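You operate a simulated robot arm through the tools that you are given. There is no shell and no other tool. Be economical: measure what you need, move in short steps, check, and stop when the job is done.

You run a simulated robot arm. Do the job below in one go: nothing can be reset, and whatever is moved stays where it is left.

Task
Put the cup from the top of the seed test bench in the inside of the soak bath. Put the outlet strainer on the lot card. Take the water bottle from the top of the long bench and leave it on the top of the yellow bench. Shut the chiller drawer. The order is free. Set down upright: cup, outlet strainer, water bottle.

It is judged by the outcome, as a careful person would: the job done as asked, and still so three seconds after it is handed in. It fails if anything else is knocked over, pushed out of place, dropped, spilled or broken.

Robot
A 6-joint arm with a four-finger gripper on a trunk, on a base that drives. Base frame: it is fixed to the floor where the robot stands at the start and does not move with it; the origin is under the middle of the robot, x ahead of it, y to its left, z up; the surface under the hand at the start is at about z = 800. Units: mm, degrees, N and s.
Its first joint turns from -166.0 to 166.0 degrees. Places, roughly: chiller drawer [-3900, 4100, 700]; cup [750, 0, 750]; inside of the soak bath [3300, -2200, 900]; lot card [3250, 1250, 1000]; outlet strainer (5x5x10 cm) [1700, 700, 900]; top of the yellow bench [3400, -1500, 800]; water bottle (6x6x14 cm) [1600, 1200, 900]. Payload 3.67 kg.
Tool frame: the origin (TCP) lies between the finger pads and is the grasp point; the fingertips stand 28 mm ahead of it; z points along the fingers, y is the line along which they close. The gripper opens to 112 mm. The gripper's body begins 73 mm behind the TCP.
Orientation is that of the tool frame in the base frame, as a unit quaternion [w, x, y, z]. With the fingers straight down and closing along the base's y, the tool's x points along the base's -x, its y along +y and its z along -z.

Tools
- The arm moves only by the tool play_rows. Its argument "rows" is one flat list of numbers, 7 for each row, row after row: the shift along the base's x, y, z in units of 50 mm (1.0 is 50 mm), then the turn, a rotation vector about the base's x, y, z in units of 4 degrees (1.0 is 4 degrees), then the finger opening in mm, from 0 to 112. In form: [x, y, z, rx, ry, rz, gripper, x, y, z, rx, ry, rz, gripper, ...]. A call has 1 to 20 rows; each row shifts and turns the commanded pose from where the row before left it. A call with a number of a shift or a turn outside -1 to 1 is refused whole. A row lasts 0.2 s, in which the tool goes at most 50 mm and 8.6 degrees; a call with a longer step from one row to the next is refused whole, and so is a gripper value outside its range. Where a pose cannot be reached the arm comes as near as it can. A force on the tool above 40 N (or 10 N above the force at the start of the call, whichever is more), or a blocked arm, ends the call early, and 0.2 s more pass. The fingers move at their own pace and stop on an object; they squeeze with about 36 N. The grip force told is the motor's: it shows also when the fingers shut on nothing. Time passes only in rows, and 0.2 s behind the last, so rows that do not move let the fingers close. It gives the time, the measured TCP pose, the force on the tool (base axes), the opening and the grip force at its end, in the units of the frame above (readings bear some noise), with the torque about the TCP (base axes, N m) and any sound that the robot's microphone picked up.
- Cameras (640 x 400 px; columns grow to the right, rows downward): "scene" is now at [106.2, 193.7, 1329.2]; the picture's right is [-0.23, -0.97, 0.00], its down [-0.55, 0.13, -0.83] and it looks along [0.80, -0.19, -0.56] (base axes); focal length 282 px, centre (320, 200). "wrist" rides on the gripper at [60, -18, -104] in the tool frame; the picture's right is [0.29, 0.96, 0.00], its down [-0.80, 0.24, -0.55] and it looks along [-0.53, 0.16, 0.83] (tool axes); focal length 234 px, centre (320, 200). There is no depth. A picture from a camera that has moved, and an enlarged one, comes with that camera's place and axes in the base frame and with its lens.
- snapshot(camera): a new picture of that camera. The clock stands still meanwhile.
- base_move(legs): drives the robot by 1 to 6 legs, each [ahead, left, turn to the left] in mm, mm and degrees, along the robot's own axes; the way and the turn of a leg run together, so that a leg with both is an arc; at most 1500 mm and 180 degrees a leg. The arm and the cameras ride along, it lands a little off, and it stops where it bumps. It gives what a move gives.
- aim_head(pan, tilt): turns the head with the scene camera to pan (to the left, within 143 degrees either way) and tilt (down, from -29 to 69), counted from straight ahead of the robot. It gives what a move gives.
- close_up(camera, box): a new picture of the part [left, top, right, bottom] of that camera's present view, enlarged. The clock stands still meanwhile.
- job_done(): hands the job in; it is judged then, once.

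Go step by step. Nothing tells you exact positions but the pictures and the camera data: compare them with the known pose of the tool, close in by small moves and look again before you grip or let go. The budget is 165 turns and 128 pictures, counting those below and the enlarged ones. Unless the task says otherwise, let go and move clear before handing in, and close with one line.

The tools are called after "Request:" as a command line: name --argument value ..., lists and objects as JSON in quotes. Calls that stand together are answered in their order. play_rows: Moves the arm, as the interface text tells. Its arguments: {"type":"object","properties":{"rows":{"type":"array"}},"required":["rows"]} The other tools are called the same way: base_move (legs) drives the base; aim_head (pan, tilt) turns the head that bears the scene camera; snapshot (camera) takes a picture; close_up (camera, box) takes an enlarged picture of a part of a camera's view; job_done () hands the job in.

At the start:

```text
time: 0.0
tool_pos: [612.0, 130.2, 987.9]
ee_rot: [0.001, 0.0, 1.0, 0.0]
contact_force: [-0.2, -0.7, -0.5]
torque: [0.02, 0.01, -0.01]
opening: 112.0
grip_force: 0.1
robot x, y, heading: [-1.9, 2.2, 0.1]
head pan, tilt: [-13.4, 34.2]
```

scene: 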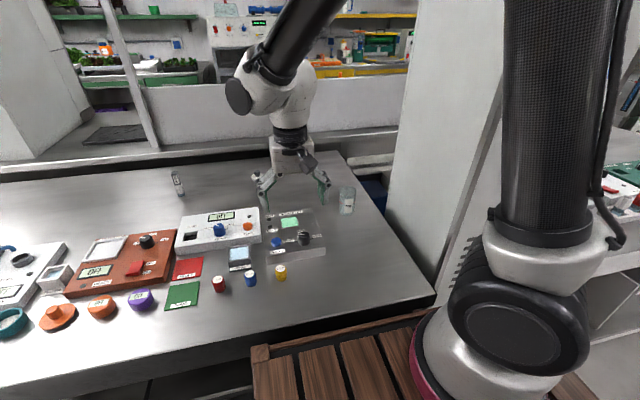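
wrist: 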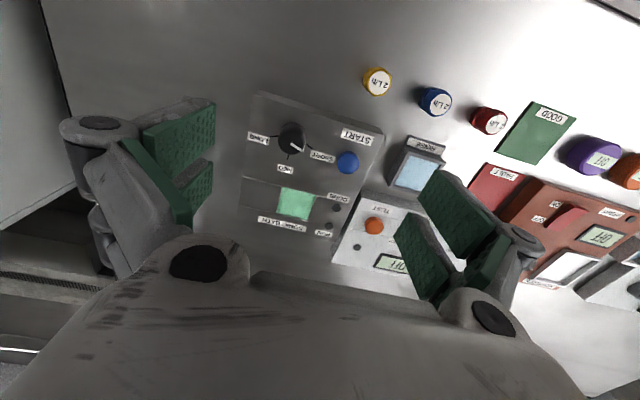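

I see a steel bench ahead with a glass-like cup at about (790, -55, 800). I'll look closer at it and survey around.

Request:
close_up --camera "scene" --box '[240, 140, 400, 240]'

Request:
close_up --camera "scene" --box '[40, 0, 440, 160]'

```text
4.00 times, centred on (320, 190) of scene
camera zoom: at [106.2, 193.7, 1329.2], right [-0.23, -0.97, 0.0], down [-0.55, 0.13, -0.83], along [0.8, -0.19, -0.56], focal length 1127 px, centre (320, 240)
```

zoom: 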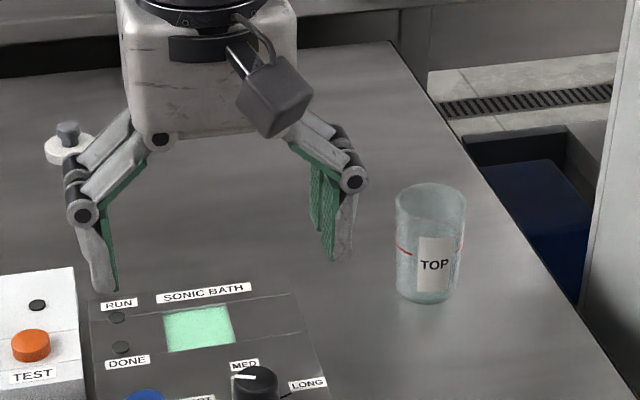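

```text
1.60 times, centred on (240, 80) of scene
camera zoom: at [106.2, 193.7, 1329.2], right [-0.23, -0.97, 0.0], down [-0.55, 0.13, -0.83], along [0.8, -0.19, -0.56], focal length 451 px, centre (448, 392)
```

zoom: 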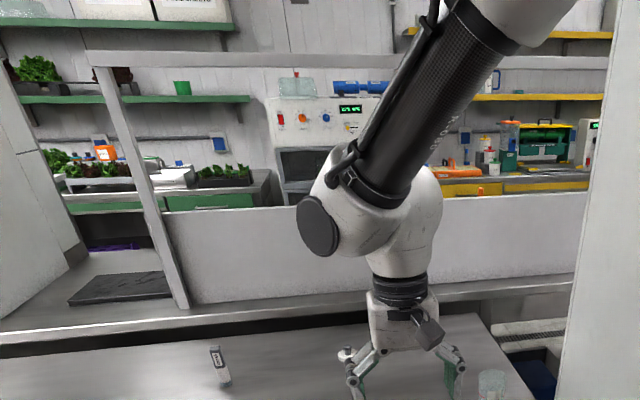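

The cup reads as about 88 mm tall and 55 mm wide at (776, -52). I'll move above it at the present height and check.

Request:
play_rows --rows '[0.547, -0.607, 0, 0, 0, 0, 112, 0.547, -0.607, 0, 0, 0, 0, 112, 0.547, -0.607, 0, 0, 0, 0, 112, 0.547, -0.607, 0, 0, 0, 0, 112, 0.547, -0.607, 0, 0, 0, 0, 112, 0.547, -0.607, 0, 0, 0, 0, 112]'

Request:
snapshot --camera "wrist"

Request:
snapshot --camera "scene"

```text
time: 1.4
tool_pos: [775.3, -51.7, 986.7]
ee_rot: [0.0, 0.0, 1.0, 0.0]
contact_force: [0.3, -0.1, 0.4]
torque: [-0.01, -0.04, -0.01]
opening: 112.2
grip_force: 0.0
robot x, y, heading: [-1.1, -3.7, -0.0]
head pan, tilt: [-13.4, 34.2]
```

```text
123 pictures are left
camera wrist: at [714.3, -68.6, 1091.5], right [-0.29, 0.96, 0.0], down [0.8, 0.24, 0.55], along [0.53, 0.16, -0.83], focal length 234 px, centre (320, 200)
```

wrist: 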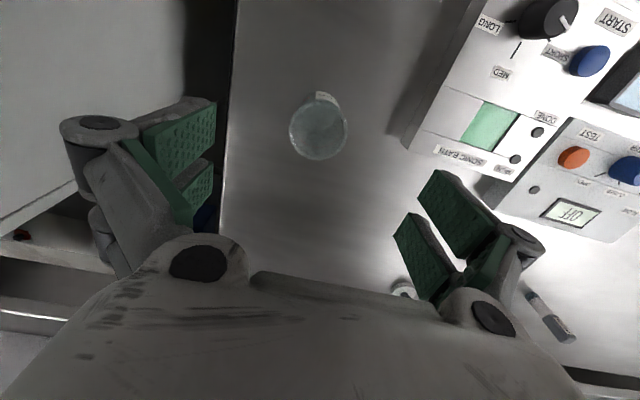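

```text
122 pictures are left
camera scene: at [105.8, 193.9, 1329.1], right [-0.23, -0.97, 0.0], down [-0.55, 0.13, -0.83], along [0.8, -0.19, -0.56], focal length 282 px, centre (320, 200)
```

scene: 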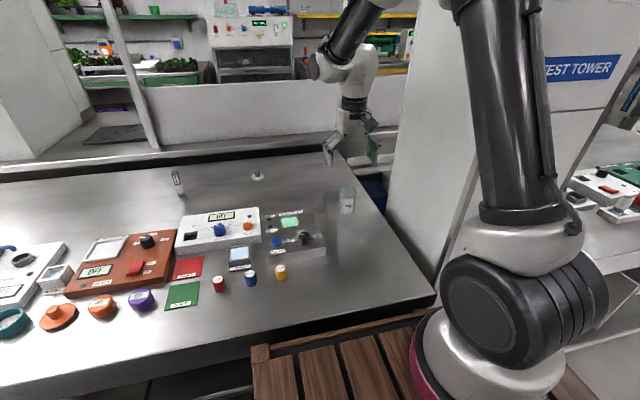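

The wrist view confirms the cup at about (778, -50), between the fingers. I'll descend to about z = 845 and close.

Request:
play_rows --rows '[0.06, 0.03, -0.7, 0, 0, 0, 112, 0, 0, -0.7, 0, 0, 0, 112, 0, 0, -0.7, 0, 0, 0, 112, 0, 0, -0.7, 0, 0, 0, 112, 0, 0, 0, 0, 0, 0, 30, 0, 0, 0, 0, 0, 0, 30, 0, 0, 0, 0, 0, 0, 30]'

Request:
snapshot --camera "wrist"

```text
time: 3.0
tool_pos: [777.7, -50.0, 849.7]
ee_rot: [0.0, -0.001, 1.0, -0.001]
contact_force: [0.1, -0.1, -0.6]
torque: [-0.03, -0.03, 0.02]
opening: 46.2
grip_force: 35.8
robot x, y, heading: [0.5, 0.6, -0.1]
head pan, tilt: [-13.4, 34.2]
```

```text
121 pictures are left
camera wrist: at [718.0, -66.8, 952.1], right [-0.29, 0.96, 0.0], down [0.8, 0.24, 0.55], along [0.53, 0.16, -0.83], focal length 234 px, centre (320, 200)
```

wrist: 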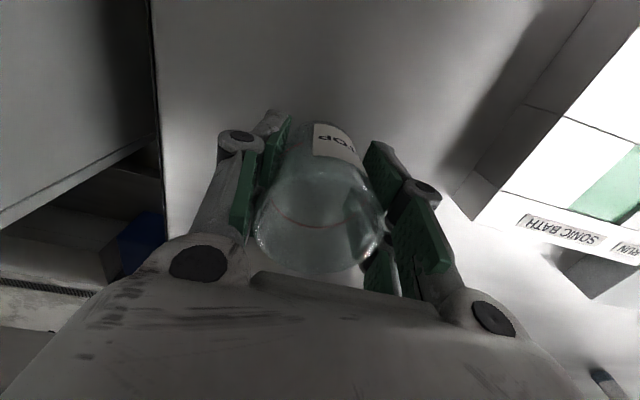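

The cup is gripped at 46 mm. I'll lift it straight up and look.

Request:
play_rows --rows '[0, 0, 0.4, 0, 0, 0, 30, 0, 0, 0.7, 0, 0, 0, 30, 0, 0, 0.8, 0, 0, 0, 30, 0, 0, 0.8, 0, 0, 0, 30, 0, 0, 0.7, 0, 0, 0, 30, 0, 0, 0.4, 0, 0, 0, 30]'

Request:
snapshot --camera "wrist"

Request:
aim_head --pan -70 --tilt 20

Request:
snapshot --camera "scene"

Request:
aim_head --pan 70 --tilt 20

Request:
snapshot --camera "scene"

Request:
aim_head --pan 140 --tilt 15

Request:
snapshot --camera "scene"

Request:
aim_head --pan -135 --tilt 15

Request:
snapshot --camera "scene"

Request:
aim_head --pan 10 --tilt 10

Request:
snapshot --camera "scene"

```text
time: 4.4
tool_pos: [777.3, -51.0, 1037.0]
ee_rot: [0.0, 0.0, 1.0, -0.001]
contact_force: [-0.4, 0.0, -1.2]
torque: [0.0, 0.01, 0.03]
opening: 46.4
grip_force: 36.1
robot x, y, heading: [-1.2, 3.3, -0.0]
head pan, tilt: [-13.4, 34.2]
```

```text
120 pictures are left
camera wrist: at [717.5, -67.7, 1141.4], right [-0.29, 0.96, 0.0], down [0.8, 0.24, 0.55], along [0.53, 0.16, -0.83], focal length 234 px, centre (320, 200)
```

wrist: 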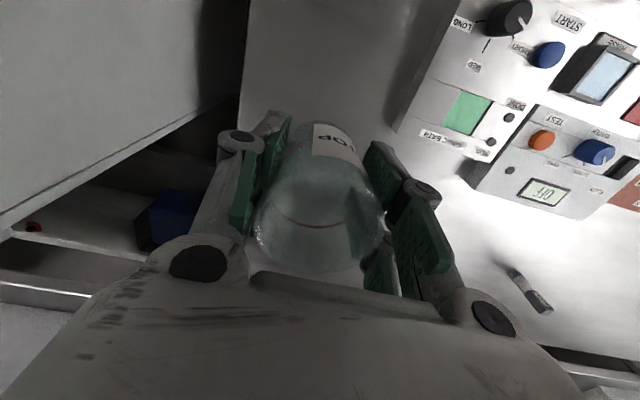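

```text
time: 5.7
tool_pos: [778.1, -49.6, 1037.6]
ee_rot: [0.0, 0.0, 1.0, -0.001]
contact_force: [0.3, -0.8, -0.9]
torque: [0.05, -0.04, -0.03]
opening: 46.2
grip_force: 35.5
robot x, y, heading: [-0.2, 2.2, 0.3]
head pan, tilt: [-70.0, 20.0]
```

```text
119 pictures are left
camera scene: at [52.1, 126.7, 1351.8], right [-0.94, -0.34, 0.0], down [-0.12, 0.32, -0.94], along [0.32, -0.88, -0.34], focal length 282 px, centre (320, 200)
```

scene: 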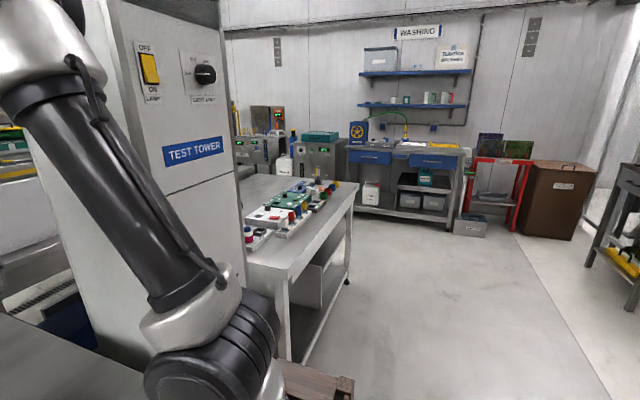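

```text
time: 7.9
tool_pos: [776.9, -50.7, 1037.9]
ee_rot: [0.0, 0.0, 1.0, -0.001]
contact_force: [-0.8, 0.9, 0.8]
torque: [0.02, 0.01, -0.02]
opening: 46.3
grip_force: 36.0
robot x, y, heading: [-0.6, -2.7, 0.1]
head pan, tilt: [70.0, 20.0]
```

```text
118 pictures are left
camera scene: at [52.0, 301.7, 1351.8], right [0.94, -0.34, 0.0], down [-0.12, -0.32, -0.94], along [0.32, 0.88, -0.34], focal length 282 px, centre (320, 200)
```

scene: 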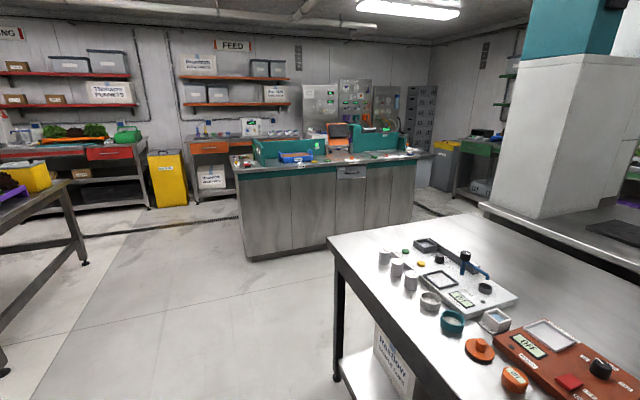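

```text
time: 9.3
tool_pos: [777.7, -48.7, 1037.0]
ee_rot: [0.0, 0.0, 1.0, 0.001]
contact_force: [0.7, 0.1, -1.2]
torque: [-0.02, -0.01, 0.02]
opening: 45.7
grip_force: 35.8
robot x, y, heading: [-0.2, 1.5, 0.1]
head pan, tilt: [140.0, 15.0]
```

```text
117 pictures are left
camera scene: at [-51.4, 274.3, 1360.0], right [0.64, 0.77, 0.0], down [0.2, -0.17, -0.97], along [-0.74, 0.62, -0.26], focal length 282 px, centre (320, 200)
```

scene: 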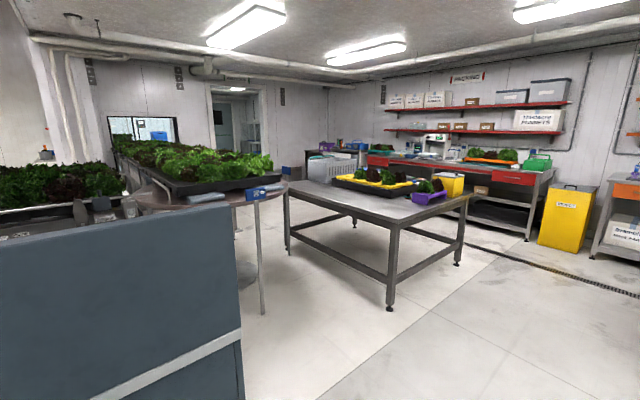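

```text
time: 13.1
tool_pos: [776.8, -51.0, 1038.2]
ee_rot: [0.0, -0.001, 1.0, 0.0]
contact_force: [0.7, 0.1, -0.1]
torque: [0.01, -0.02, -0.02]
opening: 45.7
grip_force: 36.0
robot x, y, heading: [-2.8, 2.4, 0.0]
head pan, tilt: [-135.0, 15.0]
```

```text
116 pictures are left
camera scene: at [-45.9, 148.1, 1360.0], right [-0.71, 0.71, 0.0], down [0.18, 0.18, -0.97], along [-0.68, -0.68, -0.26], focal length 282 px, centre (320, 200)
```

scene: 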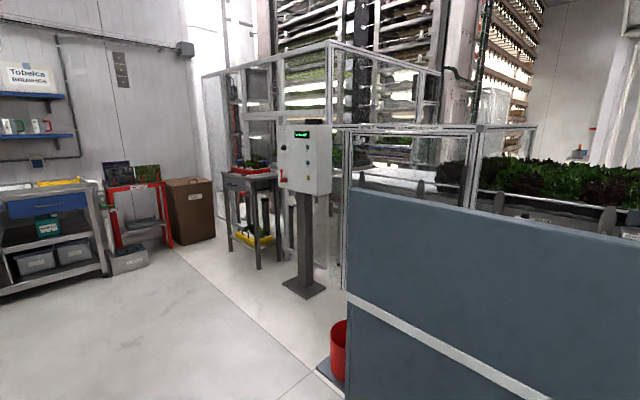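

```text
time: 15.4
tool_pos: [777.0, -49.3, 1037.1]
ee_rot: [0.001, 0.0, 1.0, 0.0]
contact_force: [0.7, 0.3, -0.2]
torque: [0.0, 0.0, 0.0]
opening: 45.9
grip_force: 35.6
robot x, y, heading: [-0.2, -3.8, -0.2]
head pan, tilt: [10.0, 10.0]
```

```text
115 pictures are left
camera scene: at [111.7, 230.3, 1368.1], right [0.17, -0.98, 0.0], down [-0.17, -0.03, -0.98], along [0.97, 0.17, -0.17], focal length 282 px, centre (320, 200)
```

scene: 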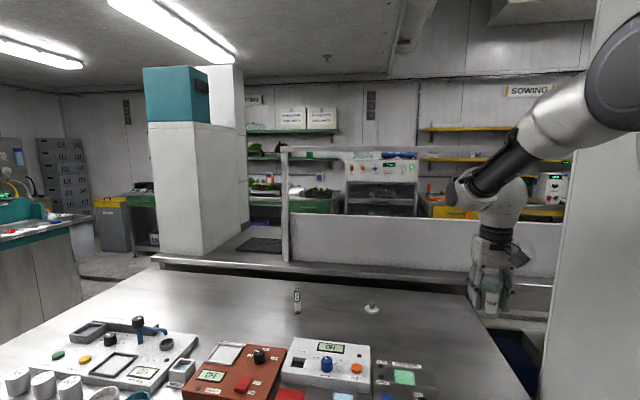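

The cup is held safely. The long bench with the divider and the sowing/green side lie beyond the seed bench; I'll go around the left end, between the seed bench and the island. First I pull the arm in and raise it, then drive left.

Request:
play_rows --rows '[-0.5, 0.1, 0.4, 0, 0, 0, 30, -0.7, 0.1, 0.4, 0, 0, 0, 30, -0.7, 0.1, 0.4, 0, 0, 0, 30, -0.7, 0.1, 0.4, 0, 0, 0, 30, -0.7, 0.1, 0.4, 0, 0, 0, 30, -0.7, 0.1, 0.4, 0, 0, 0, 30]'

Request:
aim_head --pan 90 --tilt 40

Request:
snapshot --camera "scene"

```text
time: 16.8
tool_pos: [578.8, -19.7, 1158.7]
ee_rot: [-0.001, 0.0, 1.0, 0.001]
contact_force: [1.1, 0.3, -0.7]
torque: [0.0, 0.05, 0.05]
opening: 45.7
grip_force: 35.5
robot x, y, heading: [-3.9, -1.5, 0.2]
head pan, tilt: [10.0, 10.0]
```

```text
time: 18.3
tool_pos: [578.3, -18.8, 1157.4]
ee_rot: [0.0, 0.001, 1.0, 0.0]
contact_force: [-0.1, -0.2, -0.7]
torque: [-0.04, -0.02, 0.02]
opening: 45.7
grip_force: 35.9
robot x, y, heading: [0.2, 0.1, -0.2]
head pan, tilt: [90.0, 40.0]
```

```text
114 pictures are left
camera scene: at [20.1, 299.2, 1320.4], right [1.0, 0.0, 0.0], down [0.0, -0.64, -0.77], along [0.0, 0.77, -0.64], focal length 282 px, centre (320, 200)
```

scene: 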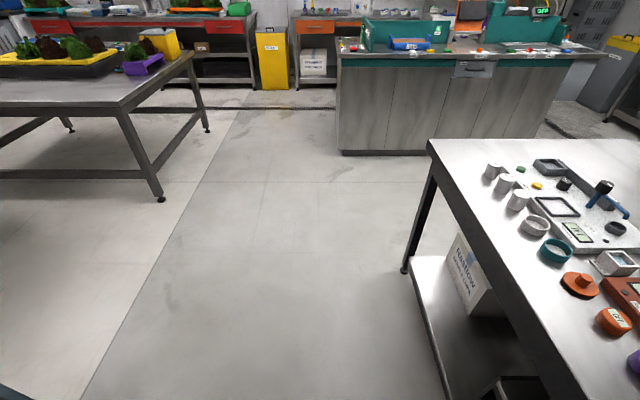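

The floor to the left is clear. I'll drive left 1500, then 300 more.

Request:
base_move --legs '[[0, 1500, 0], [0, 300, 0]]'

Request:
aim_head --pan 10 --tilt 25

Request:
snapshot --camera "scene"

```text
time: 27.4
tool_pos: [574.9, 1778.4, 1158.3]
ee_rot: [0.0, -0.002, 1.0, 0.0]
contact_force: [-0.6, -0.1, -0.7]
torque: [-0.01, -0.02, 0.02]
opening: 45.7
grip_force: 36.3
robot x, y, heading: [-5.5, 1791.3, 0.2]
head pan, tilt: [90.0, 40.0]
```

```text
time: 28.9
tool_pos: [575.6, 1778.1, 1158.7]
ee_rot: [0.0, -0.002, 1.0, -0.001]
contact_force: [0.1, -0.4, 0.1]
torque: [-0.02, 0.01, 0.0]
opening: 45.6
grip_force: 35.9
robot x, y, heading: [-0.7, 1795.2, 0.1]
head pan, tilt: [10.0, 25.0]
```

```text
113 pictures are left
camera scene: at [106.0, 2024.8, 1343.7], right [0.18, -0.98, 0.0], down [-0.42, -0.07, -0.91], along [0.89, 0.16, -0.42], focal length 282 px, centre (320, 200)
```

scene: 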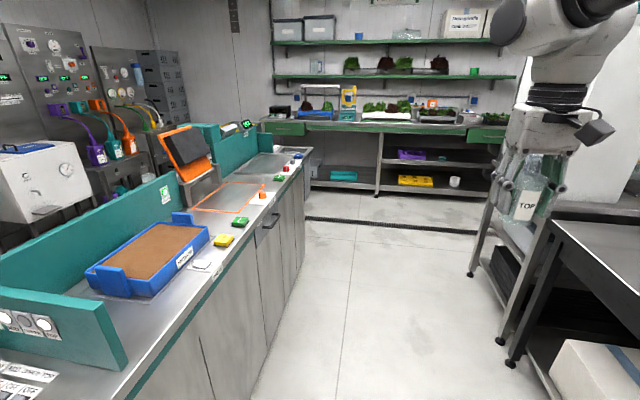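

The corridor to the green bench is open. I'll drive ahead along it to about x = 2300.

Request:
base_move --legs '[[0, 50, 0], [1500, 0, 0], [750, 0, 0]]'

Request:
snapshot --camera "scene"

Request:
aim_head --pan -60 --tilt 25

Request:
snapshot --camera "scene"

Request:
aim_head --pan -125 --tilt 25

Request:
snapshot --camera "scene"

```text
time: 40.5
tool_pos: [2825.0, 1833.3, 1158.8]
ee_rot: [-0.001, 0.0, 1.0, 0.0]
contact_force: [-0.7, 0.6, -0.8]
torque: [0.0, -0.04, -0.01]
opening: 45.6
grip_force: 35.4
robot x, y, heading: [2245.7, 1852.5, -0.1]
head pan, tilt: [10.0, 25.0]
```

```text
112 pictures are left
camera scene: at [2357.5, 2082.5, 1343.7], right [0.17, -0.98, 0.0], down [-0.42, -0.07, -0.91], along [0.89, 0.16, -0.42], focal length 282 px, centre (320, 200)
```

scene: 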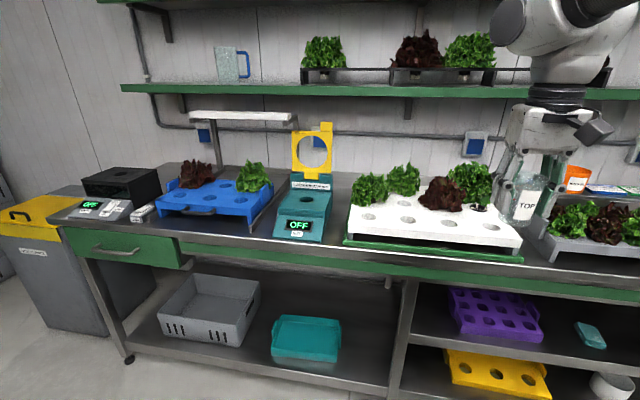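

```text
time: 41.9
tool_pos: [2824.3, 1833.4, 1158.9]
ee_rot: [0.001, 0.0, 1.0, 0.001]
contact_force: [-0.3, -1.1, 0.2]
torque: [-0.02, -0.01, 0.02]
opening: 45.7
grip_force: 36.6
robot x, y, heading: [2244.5, 1850.2, 0.0]
head pan, tilt: [-60.0, 25.0]
```

```text
111 pictures are left
camera scene: at [2312.9, 1986.8, 1343.7], right [-0.87, -0.5, 0.0], down [-0.21, 0.37, -0.91], along [0.45, -0.78, -0.42], focal length 282 px, centre (320, 200)
```

scene: 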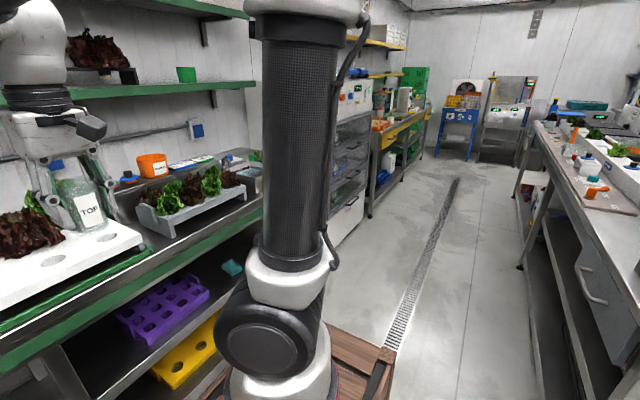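

```text
time: 43.3
tool_pos: [2826.4, 1833.8, 1159.4]
ee_rot: [-0.001, 0.0, 1.0, 0.0]
contact_force: [0.8, 0.9, -0.5]
torque: [0.04, 0.03, 0.02]
opening: 45.7
grip_force: 36.3
robot x, y, heading: [2246.0, 1852.4, 0.1]
head pan, tilt: [-125.0, 25.0]
```

```text
110 pictures are left
camera scene: at [2214.0, 1991.0, 1343.7], right [-0.82, 0.57, 0.0], down [0.24, 0.35, -0.91], along [-0.52, -0.74, -0.42], focal length 282 px, centre (320, 200)
```

scene: 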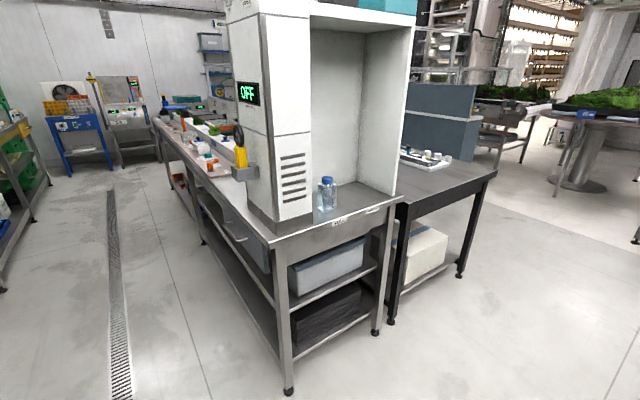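

The bottle stands in the hood at the left end of the long bench; the corridor between long bench and green/yellow benches is clear. With the cup in hand I'll strafe along the corridor towards the yellow bench and soak bath.

Request:
base_move --legs '[[100, 0, 0], [0, -1500, 0], [0, -1000, 0]]'

Request:
aim_head --pan -45 --tilt 25

Request:
snapshot --camera "scene"

Request:
aim_head --pan 20 --tilt 25

Request:
snapshot --camera "scene"

Request:
aim_head --pan 130 --tilt 25

Request:
snapshot --camera "scene"

```text
time: 56.2
tool_pos: [2926.7, -655.7, 1158.6]
ee_rot: [0.0, -0.003, 1.0, -0.001]
contact_force: [0.2, -0.3, -0.7]
torque: [0.0, 0.03, -0.03]
opening: 45.6
grip_force: 35.8
robot x, y, heading: [2344.9, -640.5, 0.2]
head pan, tilt: [-125.0, 25.0]
```

```text
time: 57.8
tool_pos: [2927.5, -655.6, 1159.8]
ee_rot: [0.0, -0.004, 1.0, -0.001]
contact_force: [0.7, -0.3, -0.4]
torque: [-0.02, 0.02, 0.02]
opening: 45.5
grip_force: 35.6
robot x, y, heading: [2347.3, -641.2, 0.2]
head pan, tilt: [-45.0, 25.0]
```

```text
109 pictures are left
camera scene: at [2432.5, -490.7, 1343.7], right [-0.7, -0.71, 0.0], down [-0.3, 0.3, -0.91], along [0.64, -0.64, -0.42], focal length 282 px, centre (320, 200)
```

scene: 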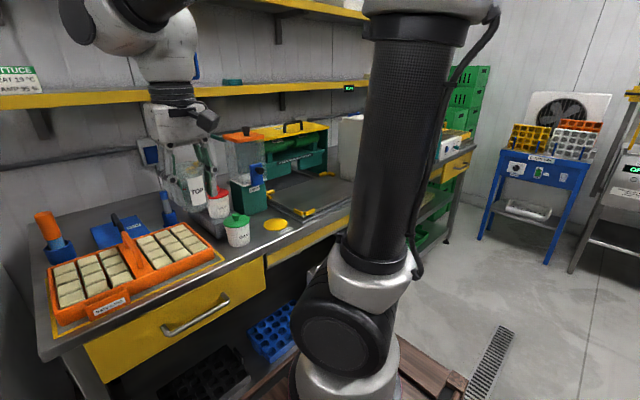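

```text
time: 59.1
tool_pos: [2926.1, -656.0, 1157.3]
ee_rot: [0.0, -0.004, 1.0, 0.0]
contact_force: [0.4, 0.2, -0.6]
torque: [0.01, 0.02, 0.01]
opening: 45.6
grip_force: 35.9
robot x, y, heading: [2349.6, -636.1, 0.4]
head pan, tilt: [20.0, 25.0]
```

```text
108 pictures are left
camera scene: at [2453.4, -394.0, 1343.7], right [0.35, -0.94, 0.0], down [-0.4, -0.15, -0.91], along [0.85, 0.31, -0.42], focal length 282 px, centre (320, 200)
```

scene: 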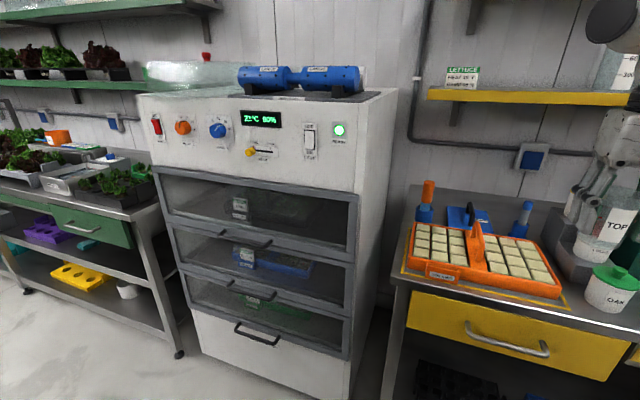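

```text
time: 61.0
tool_pos: [2928.1, -656.7, 1157.9]
ee_rot: [0.0, -0.003, 1.0, 0.0]
contact_force: [0.0, 0.5, -0.7]
torque: [0.0, 0.01, 0.01]
opening: 45.8
grip_force: 36.5
robot x, y, heading: [2347.6, -640.0, 0.7]
head pan, tilt: [130.0, 25.0]
```

```text
107 pictures are left
camera scene: at [2307.3, -355.7, 1343.7], right [0.76, 0.65, 0.0], down [0.27, -0.32, -0.91], along [-0.59, 0.69, -0.42], focal length 282 px, centre (320, 200)
```

scene: 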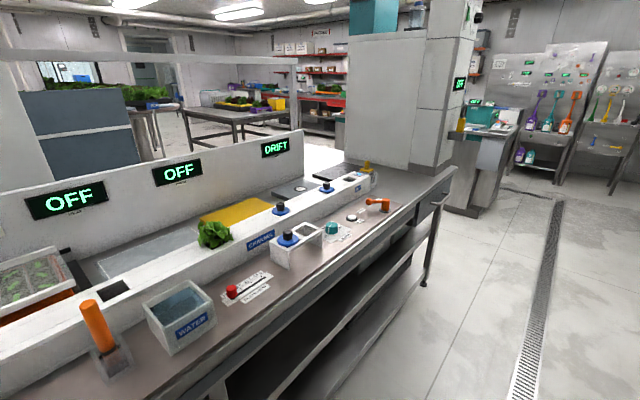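

The yellow bench is right ahead with the soak bath farther along. I'll strafe another 1300 mm and look.

Request:
base_move --legs '[[0, -1200, 0]]'

Request:
aim_head --pan 15 --tilt 28

Request:
snapshot --camera "scene"

Request:
aim_head --pan -55 --tilt 25

Request:
snapshot --camera "scene"

```text
time: 67.1
tool_pos: [2935.9, -1857.5, 1159.0]
ee_rot: [0.0, -0.005, 1.0, -0.001]
contact_force: [0.3, -0.4, 0.4]
torque: [0.02, -0.01, -0.01]
opening: 45.5
grip_force: 36.4
robot x, y, heading: [2357.9, -1845.7, 0.5]
head pan, tilt: [130.0, 25.0]
```

```text
time: 69.0
tool_pos: [2937.1, -1856.8, 1158.6]
ee_rot: [0.0, -0.005, 1.0, 0.0]
contact_force: [0.3, 0.0, -0.9]
torque: [-0.02, 0.04, 0.04]
opening: 45.9
grip_force: 35.9
robot x, y, heading: [2357.9, -1843.3, 0.3]
head pan, tilt: [15.0, 28.0]
```

```text
106 pictures are left
camera scene: at [2463.8, -1604.3, 1338.9], right [0.27, -0.96, 0.0], down [-0.45, -0.13, -0.88], along [0.85, 0.24, -0.47], focal length 282 px, centre (320, 200)
```

scene: 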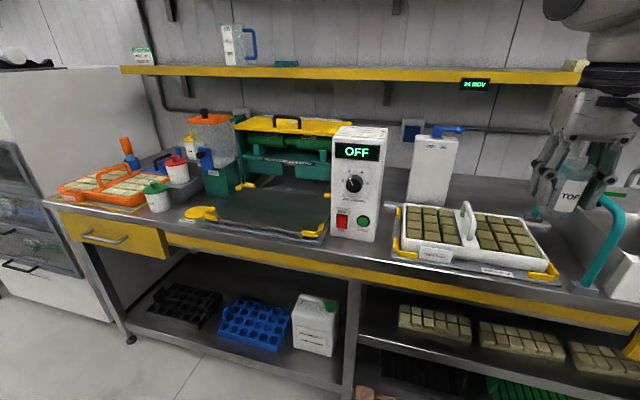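

```text
time: 70.4
tool_pos: [2937.1, -1856.3, 1158.3]
ee_rot: [0.0, -0.005, 1.0, 0.001]
contact_force: [-0.3, 0.3, -0.2]
torque: [0.01, -0.06, 0.01]
opening: 45.3
grip_force: 36.2
robot x, y, heading: [2359.6, -1845.3, 0.6]
head pan, tilt: [-55.0, 25.0]
```

```text
105 pictures are left
camera scene: at [2429.6, -1703.7, 1343.7], right [-0.81, -0.58, 0.0], down [-0.25, 0.34, -0.91], along [0.53, -0.74, -0.42], focal length 282 px, centre (320, 200)
```

scene: 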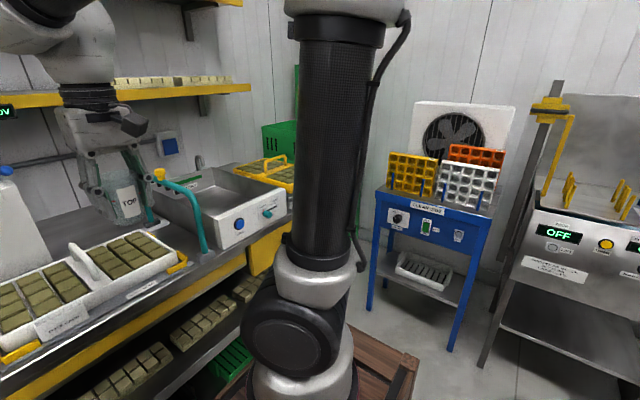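

The soak bath is the grey basin near (3250, -2240). I'll strafe 330 mm more to face it.

Request:
base_move --legs '[[0, -330, 0]]'

Request:
aim_head --pan -5 --tilt 28

Request:
snapshot --camera "scene"

Request:
snapshot --camera "wrist"

```text
time: 72.6
tool_pos: [2940.9, -2187.6, 1158.7]
ee_rot: [0.0, -0.004, 1.0, 0.001]
contact_force: [-0.2, 1.0, 0.0]
torque: [-0.05, 0.03, -0.02]
opening: 45.6
grip_force: 36.0
robot x, y, heading: [2358.4, -2174.7, 0.4]
head pan, tilt: [-55.0, 25.0]
```

```text
time: 73.8
tool_pos: [2940.9, -2187.1, 1158.7]
ee_rot: [0.0, -0.005, 1.0, 0.0]
contact_force: [0.2, 0.5, -0.3]
torque: [-0.04, -0.01, 0.0]
opening: 45.5
grip_force: 36.4
robot x, y, heading: [2362.3, -2172.4, 0.3]
head pan, tilt: [-5.0, 28.0]
```

```text
104 pictures are left
camera scene: at [2470.2, -1965.8, 1338.9], right [-0.08, -1.0, 0.0], down [-0.47, 0.04, -0.88], along [0.88, -0.07, -0.47], focal length 282 px, centre (320, 200)
```

scene: 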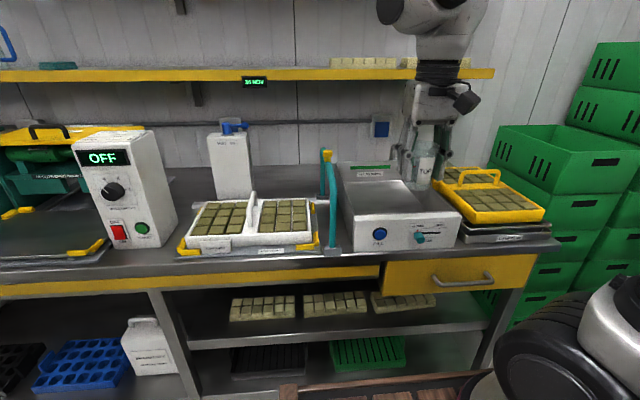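

```text
103 pictures are left
camera wrist: at [2879.9, -2204.8, 1262.0], right [-0.3, 0.96, 0.0], down [0.8, 0.25, 0.55], along [0.53, 0.16, -0.83], focal length 234 px, centre (320, 200)
```

wrist: 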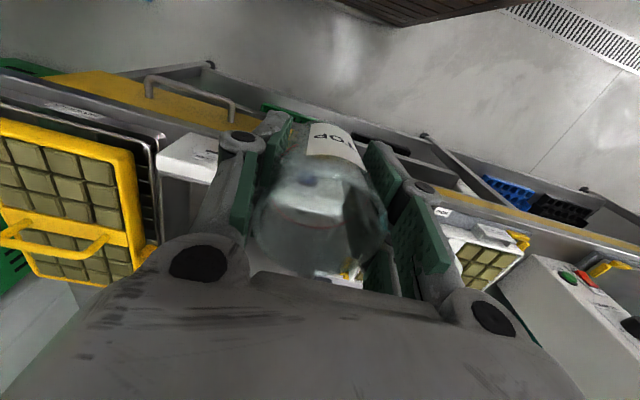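

I'll zoom in on the basin to see its rim, inside and floor.

Request:
close_up --camera "scene" --box '[310, 140, 470, 260]'

```text
3.33 times, centred on (390, 200) of scene
camera zoom: at [2470.2, -1965.8, 1338.9], right [-0.08, -1.0, 0.0], down [-0.47, 0.04, -0.88], along [0.88, -0.07, -0.47], focal length 939 px, centre (87, 200)
```

zoom: 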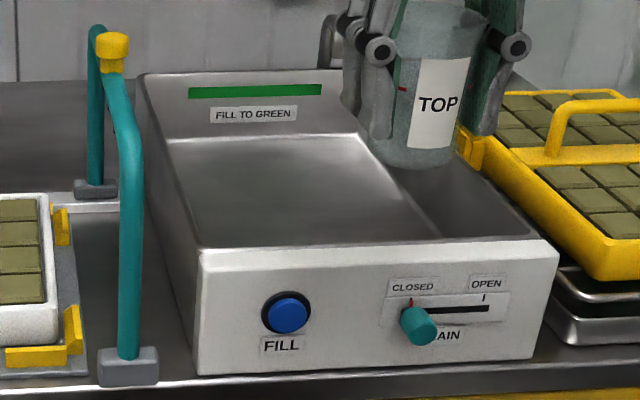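

Triangulating, the basin rim is at about z = 960, x 3080–3475, y −2105 to −2390, with a dry floor near z = 883. I'll move the cup above (3220, -2245), still high.

Request:
play_rows --rows '[0.93, -0.19, 0, 0, 0, 0, 30, 0.93, -0.19, 0, 0, 0, 0, 30, 0.93, -0.19, 0, 0, 0, 0, 30, 0.93, -0.19, 0, 0, 0, 0, 30, 0.93, -0.19, 0, 0, 0, 0, 30, 0.93, -0.19, 0, 0, 0, 0, 30]'

Request:
close_up --camera "scene" --box '[310, 60, 470, 260]'

Request:
snapshot --camera "wrist"

```text
time: 75.2
tool_pos: [3217.7, -2244.0, 1159.8]
ee_rot: [0.0, -0.004, 1.0, 0.0]
contact_force: [0.0, 0.4, 2.2]
torque: [0.0, -0.08, 0.02]
opening: 45.6
grip_force: 36.2
robot x, y, heading: [2360.6, -2173.2, 0.4]
head pan, tilt: [-5.0, 28.0]
```

```text
2.00 times, centred on (390, 160) of scene
camera zoom: at [2469.6, -1965.6, 1338.9], right [-0.08, -1.0, 0.0], down [-0.47, 0.04, -0.88], along [0.88, -0.07, -0.47], focal length 563 px, centre (180, 280)
```

zoom: 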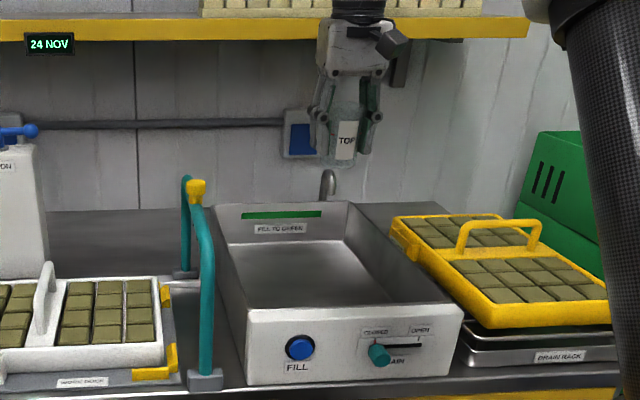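

```text
100 pictures are left
camera wrist: at [3158.1, -2261.4, 1263.2], right [-0.3, 0.96, 0.0], down [0.79, 0.25, 0.56], along [0.53, 0.16, -0.83], focal length 234 px, centre (320, 200)
```

wrist: 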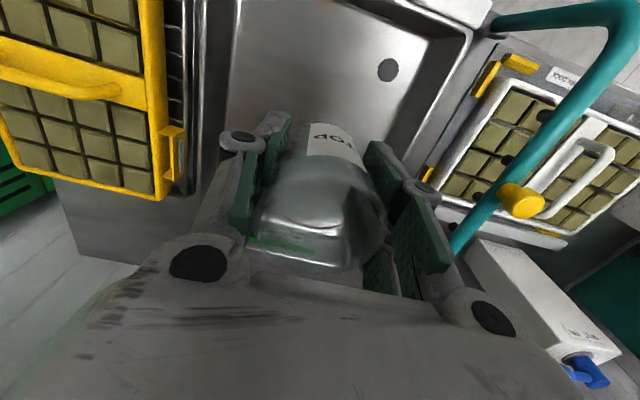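

The wrist view agrees: the cup is over the middle of the basin floor. I'll lower to just above the floor and look.

Request:
play_rows --rows '[0, 0, -0.5, 0, 0, 0, 30, 0, 0, -0.8, 0, 0, 0, 30, 0, 0, -0.8, 0, 0, 0, 30, 0, 0, -0.8, 0, 0, 0, 30, 0, 0, -0.7, 0, 0, 0, 30, 0, 0, -0.3, 0, 0, 0, 30]'

Request:
close_up --camera "scene" --box '[310, 120, 470, 260]'

```text
time: 76.6
tool_pos: [3218.0, -2244.2, 964.2]
ee_rot: [0.0, -0.003, 1.0, 0.0]
contact_force: [0.2, 0.1, -0.1]
torque: [0.01, 0.01, 0.04]
opening: 45.5
grip_force: 36.3
robot x, y, heading: [2363.5, -2175.8, 0.4]
head pan, tilt: [-5.0, 28.0]
```

```text
2.86 times, centred on (390, 190) of scene
camera zoom: at [2470.1, -1965.7, 1338.9], right [-0.08, -1.0, 0.0], down [-0.47, 0.04, -0.88], along [0.88, -0.07, -0.47], focal length 805 px, centre (120, 229)
```

zoom: 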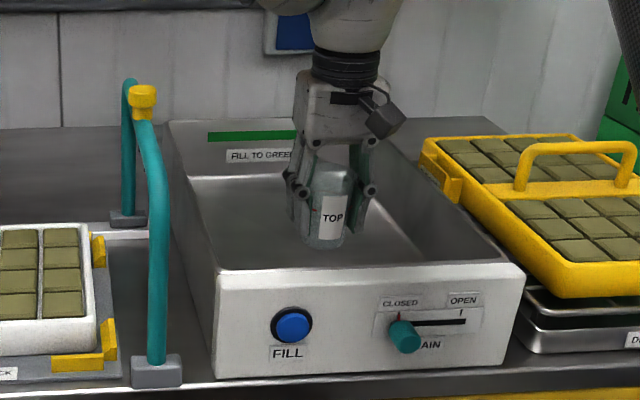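

The cup hangs inside, some 20–35 mm above the floor. I'll lower in small steps, watching force.

Request:
play_rows --rows '[0, 0, -0.1, 0, 0, 0, 30, 0, 0, -0.1, 0, 0, 0, 30, 0, 0, -0.1, 0, 0, 0, 30, 0, 0, -0.1, 0, 0, 0, 30]'

Request:
play_rows --rows '[0, 0, -0.06, 0, 0, 0, 30, 0, 0, -0.06, 0, 0, 0, 30]'

Request:
close_up --camera "scene" --box '[340, 150, 420, 220]'

```text
time: 77.6
tool_pos: [3218.5, -2244.7, 943.1]
ee_rot: [0.0, -0.004, 1.0, 0.0]
contact_force: [0.2, 0.1, -0.4]
torque: [-0.01, 0.02, 0.0]
opening: 45.6
grip_force: 35.8
robot x, y, heading: [2356.5, -2174.8, 0.5]
head pan, tilt: [-5.0, 28.0]
```

```text
time: 78.2
tool_pos: [3219.1, -2244.2, 937.2]
ee_rot: [0.001, -0.005, 1.0, 0.0]
contact_force: [-0.1, 0.2, -0.3]
torque: [0.0, -0.04, 0.01]
opening: 45.4
grip_force: 36.2
robot x, y, heading: [2358.9, -2171.7, 0.4]
head pan, tilt: [-5.0, 28.0]
```

```text
5.71 times, centred on (380, 185) of scene
camera zoom: at [2470.2, -1965.7, 1338.9], right [-0.08, -1.0, 0.0], down [-0.47, 0.04, -0.88], along [0.88, -0.07, -0.47], focal length 1610 px, centre (-23, 286)
```

zoom: 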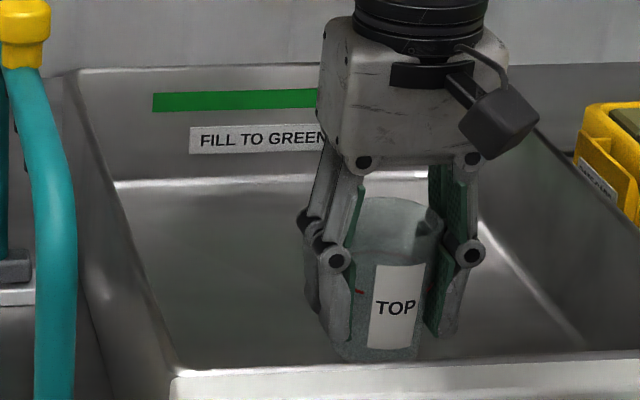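

No contact yet; I'll continue down in 2–3 mm steps.

Request:
play_rows --rows '[0, 0, -0.05, 0, 0, 0, 30, 0, 0, -0.05, 0, 0, 0, 30]'

Request:
play_rows --rows '[0, 0, -0.05, 0, 0, 0, 30]'

Request:
play_rows --rows '[0, 0, -0.05, 0, 0, 0, 30]'

```text
time: 78.8
tool_pos: [3219.4, -2243.7, 931.4]
ee_rot: [0.0, -0.005, 1.0, 0.0]
contact_force: [0.8, 0.5, 0.6]
torque: [-0.04, -0.03, 0.02]
opening: 45.3
grip_force: 35.4
robot x, y, heading: [2362.7, -2172.8, 0.6]
head pan, tilt: [-5.0, 28.0]
```

```text
time: 79.2
tool_pos: [3219.2, -2244.6, 929.5]
ee_rot: [-0.001, -0.004, 1.0, 0.001]
contact_force: [-0.8, -1.3, 0.1]
torque: [-0.02, -0.01, 0.02]
opening: 45.8
grip_force: 36.6
robot x, y, heading: [2360.0, -2175.1, 0.3]
head pan, tilt: [-5.0, 28.0]
```

```text
time: 79.6
tool_pos: [3218.1, -2244.1, 927.7]
ee_rot: [0.0, -0.005, 1.0, 0.0]
contact_force: [0.6, 0.1, 0.8]
torque: [-0.02, 0.01, 0.01]
opening: 45.2
grip_force: 36.4
robot x, y, heading: [2362.0, -2172.2, 0.6]
head pan, tilt: [-5.0, 28.0]
```

Request:
play_rows --rows '[0, 0, -0.05, 0, 0, 0, 30]'

Request:
play_rows --rows '[0, 0, -0.05, 0, 0, 0, 30]'

Request:
play_rows --rows '[0, 0, -0.05, 0, 0, 0, 30]'

Request:
close_up --camera "scene" --box '[340, 150, 420, 220]'

```text
time: 80.0
tool_pos: [3218.1, -2243.0, 925.3]
ee_rot: [0.0, -0.005, 1.0, 0.0]
contact_force: [0.9, 0.1, -1.2]
torque: [-0.03, -0.02, 0.04]
opening: 45.5
grip_force: 36.4
robot x, y, heading: [2360.7, -2169.3, 0.1]
head pan, tilt: [-5.0, 28.0]
```

```text
time: 80.4
tool_pos: [3218.3, -2243.7, 922.7]
ee_rot: [0.001, -0.004, 1.0, 0.0]
contact_force: [0.2, -0.2, -1.0]
torque: [-0.02, -0.02, -0.01]
opening: 45.6
grip_force: 36.3
robot x, y, heading: [2358.8, -2171.2, 0.5]
head pan, tilt: [-5.0, 28.0]
```

```text
time: 80.8
tool_pos: [3218.3, -2244.2, 919.2]
ee_rot: [0.0, -0.004, 1.0, 0.0]
contact_force: [0.4, -0.3, -0.9]
torque: [0.01, 0.0, -0.02]
opening: 45.6
grip_force: 36.2
robot x, y, heading: [2361.6, -2169.4, 0.4]
head pan, tilt: [-5.0, 28.0]
```

```text
5.71 times, centred on (380, 185) of scene
camera zoom: at [2470.2, -1965.7, 1338.9], right [-0.08, -1.0, 0.0], down [-0.47, 0.04, -0.88], along [0.88, -0.07, -0.47], focal length 1610 px, centre (-23, 286)
```

zoom: 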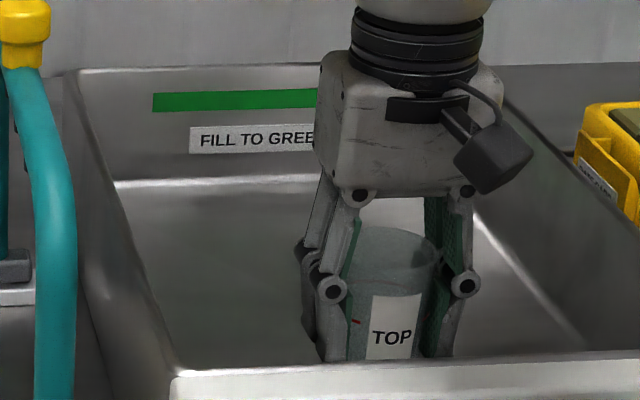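

Still no contact; the floor is lower than estimated. I'll continue stepping down.

Request:
play_rows --rows '[0, 0, -0.06, 0, 0, 0, 30]'

Request:
play_rows --rows '[0, 0, -0.06, 0, 0, 0, 30]'

Request:
play_rows --rows '[0, 0, -0.06, 0, 0, 0, 30]'

Request:
play_rows --rows '[0, 0, -0.06, 0, 0, 0, 30]'

Request:
snapshot --camera "wrist"

```text
time: 81.2
tool_pos: [3219.1, -2244.0, 916.0]
ee_rot: [0.0, -0.004, 1.0, 0.0]
contact_force: [0.2, 0.1, 0.0]
torque: [0.0, 0.05, -0.03]
opening: 45.3
grip_force: 36.1
robot x, y, heading: [2358.7, -2170.3, 0.3]
head pan, tilt: [-5.0, 28.0]
```

```text
time: 81.6
tool_pos: [3220.1, -2244.3, 914.2]
ee_rot: [0.0, -0.004, 1.0, 0.001]
contact_force: [-0.7, 0.5, 4.3]
torque: [0.03, 0.14, -0.01]
opening: 45.6
grip_force: 36.1
robot x, y, heading: [2359.0, -2172.1, 0.6]
head pan, tilt: [-5.0, 28.0]
```

```text
time: 82.0
tool_pos: [3219.3, -2243.5, 913.9]
ee_rot: [0.002, -0.004, 1.0, 0.0]
contact_force: [-2.0, 0.5, 30.4]
torque: [0.01, 0.13, -0.02]
opening: 45.7
grip_force: 36.2
robot x, y, heading: [2362.0, -2169.9, 0.5]
head pan, tilt: [-5.0, 28.0]
```

```text
time: 82.4
tool_pos: [3218.0, -2244.9, 909.2]
ee_rot: [0.001, -0.005, 1.0, 0.0]
contact_force: [4.4, 1.1, 29.3]
torque: [-0.01, -0.14, 0.03]
opening: 45.4
grip_force: 35.7
robot x, y, heading: [2362.1, -2173.5, 0.6]
head pan, tilt: [-5.0, 28.0]
```

```text
96 pictures are left
camera wrist: at [3158.9, -2261.9, 1012.8], right [-0.3, 0.95, 0.0], down [0.79, 0.25, 0.56], along [0.53, 0.16, -0.83], focal length 234 px, centre (320, 200)
```

wrist: 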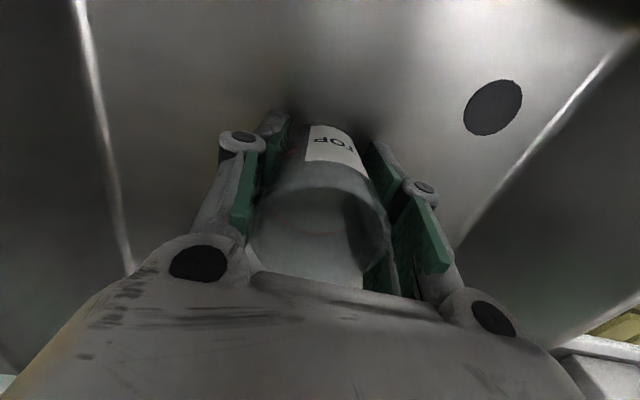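

Floor contact is felt. I'll ease up slightly, open, and rise straight.

Request:
play_rows --rows '[0, 0, 0.04, 0, 0, 0, 30, 0, 0, 0, 0, 0, 0, 100, 0, 0, 0, 0, 0, 0, 100, 0, 0, 0, 0, 0, 0, 100, 0, 0, 0.4, 0, 0, 0, 100, 0, 0, 0.8, 0, 0, 0, 100, 0, 0, 0.9, 0, 0, 0, 100, 0, 0, 0.9, 0, 0, 0, 100, 0, 0, 0.9, 0, 0, 0, 100, 0, 0, 0.9, 0, 0, 0, 100]'

Request:
close_up --camera "scene" --box '[310, 120, 470, 260]'

Request:
snapshot --camera "wrist"

```text
time: 84.6
tool_pos: [3219.3, -2245.7, 1148.2]
ee_rot: [0.0, -0.004, 1.0, 0.0]
contact_force: [0.8, 0.0, 0.4]
torque: [-0.01, 0.05, -0.01]
opening: 100.1
grip_force: 0.1
robot x, y, heading: [2360.3, -2170.4, 0.6]
head pan, tilt: [-5.0, 28.0]
```

```text
2.86 times, centred on (390, 190) of scene
camera zoom: at [2470.5, -1965.7, 1338.9], right [-0.08, -1.0, 0.0], down [-0.47, 0.04, -0.88], along [0.88, -0.07, -0.47], focal length 805 px, centre (120, 229)
```

zoom: 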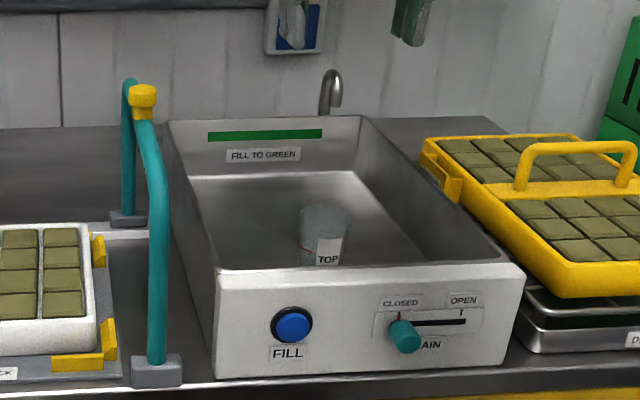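

```text
94 pictures are left
camera wrist: at [3159.6, -2263.1, 1253.1], right [-0.3, 0.96, 0.0], down [0.8, 0.25, 0.55], along [0.53, 0.16, -0.83], focal length 234 px, centre (320, 200)
```

wrist: 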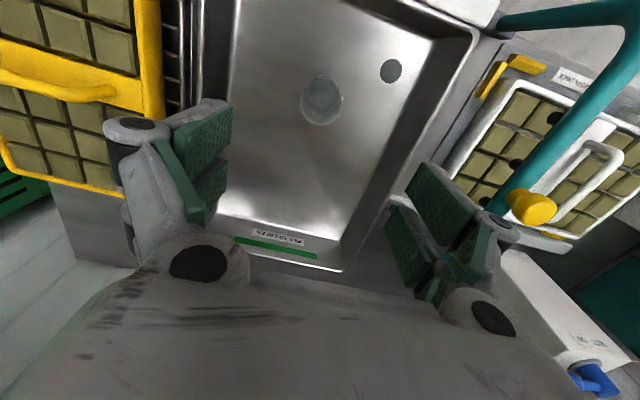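

The cup stands upright in the bath. I'll pull the arm back and look for a free spot on the yellow bench for the bottle.

Request:
play_rows --rows '[-0.93, 0.19, 0, 0, 0, 0, 100, -0.93, 0.19, 0, 0, 0, 0, 100, -0.93, 0.19, 0, 0, 0, 0, 100, -0.93, 0.19, 0, 0, 0, 0, 100, -0.93, 0.19, 0, 0, 0, 0, 100, -0.93, 0.19, 0, 0, 0, 0, 100]'

Request:
base_move --legs '[[0, 600, 0]]'

Request:
aim_head --pan 10 --tilt 32

Request:
snapshot --camera "scene"

```text
time: 86.0
tool_pos: [2941.0, -2187.4, 1150.9]
ee_rot: [-0.001, -0.004, 1.0, -0.001]
contact_force: [0.0, 0.1, -0.7]
torque: [-0.03, 0.04, 0.03]
opening: 99.9
grip_force: 0.1
robot x, y, heading: [2360.9, -2172.8, 0.3]
head pan, tilt: [-5.0, 28.0]
```

```text
time: 89.4
tool_pos: [2936.2, -1594.1, 1149.4]
ee_rot: [-0.001, -0.003, 1.0, 0.0]
contact_force: [-0.4, 0.4, -0.1]
torque: [-0.01, 0.0, 0.0]
opening: 100.0
grip_force: 0.1
robot x, y, heading: [2355.1, -1577.7, 0.4]
head pan, tilt: [-5.0, 28.0]
```

```text
time: 90.1
tool_pos: [2935.9, -1595.3, 1149.9]
ee_rot: [-0.001, -0.003, 1.0, 0.0]
contact_force: [0.9, 0.0, -0.1]
torque: [0.01, -0.03, 0.01]
opening: 99.7
grip_force: 0.0
robot x, y, heading: [2355.6, -1576.6, 0.1]
head pan, tilt: [10.0, 32.0]
```

```text
93 pictures are left
camera scene: at [2464.1, -1347.3, 1332.6], right [0.18, -0.98, 0.0], down [-0.52, -0.09, -0.85], along [0.83, 0.15, -0.53], focal length 282 px, centre (320, 200)
```

scene: 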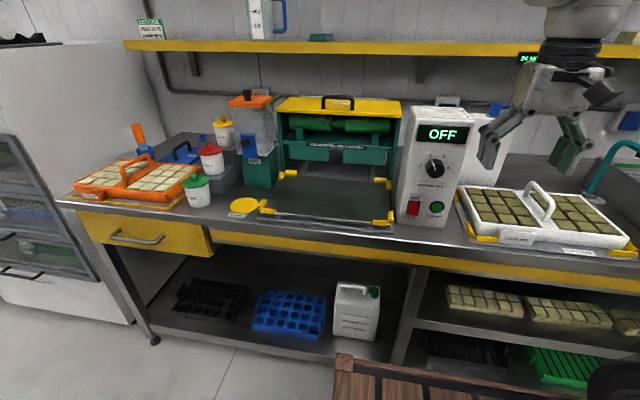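

I'll zoom in on the bench front between the CLAY cup and the OFF box, and around the white tray, to find room for a 60 mm bottle.

Request:
close_up --camera "scene" --box '[160, 130, 320, 250]'

Request:
close_up --camera "scene" --box '[360, 120, 520, 240]'

```text
3.33 times, centred on (240, 190) of scene
camera zoom: at [2464.1, -1347.3, 1332.6], right [0.18, -0.98, 0.0], down [-0.52, -0.09, -0.85], along [0.83, 0.15, -0.53], focal length 939 px, centre (587, 233)
```

zoom: 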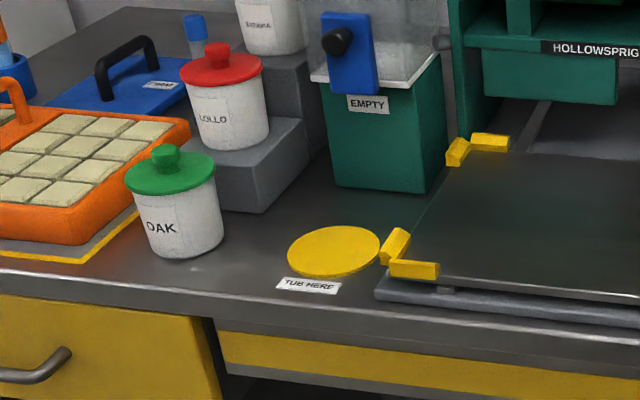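

```text
3.33 times, centred on (440, 180) of scene
camera zoom: at [2464.1, -1347.3, 1332.6], right [0.18, -0.98, 0.0], down [-0.52, -0.09, -0.85], along [0.83, 0.15, -0.53], focal length 939 px, centre (-80, 267)
```

zoom: 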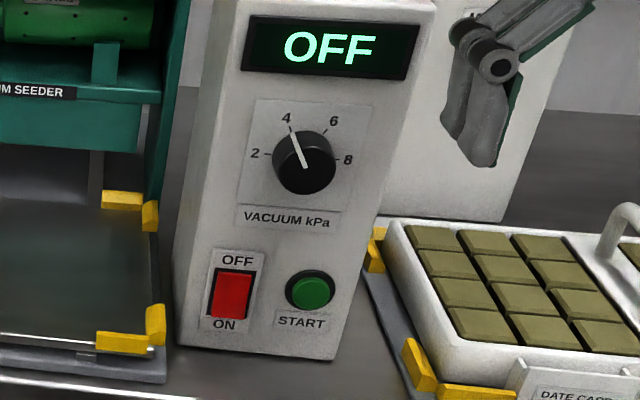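

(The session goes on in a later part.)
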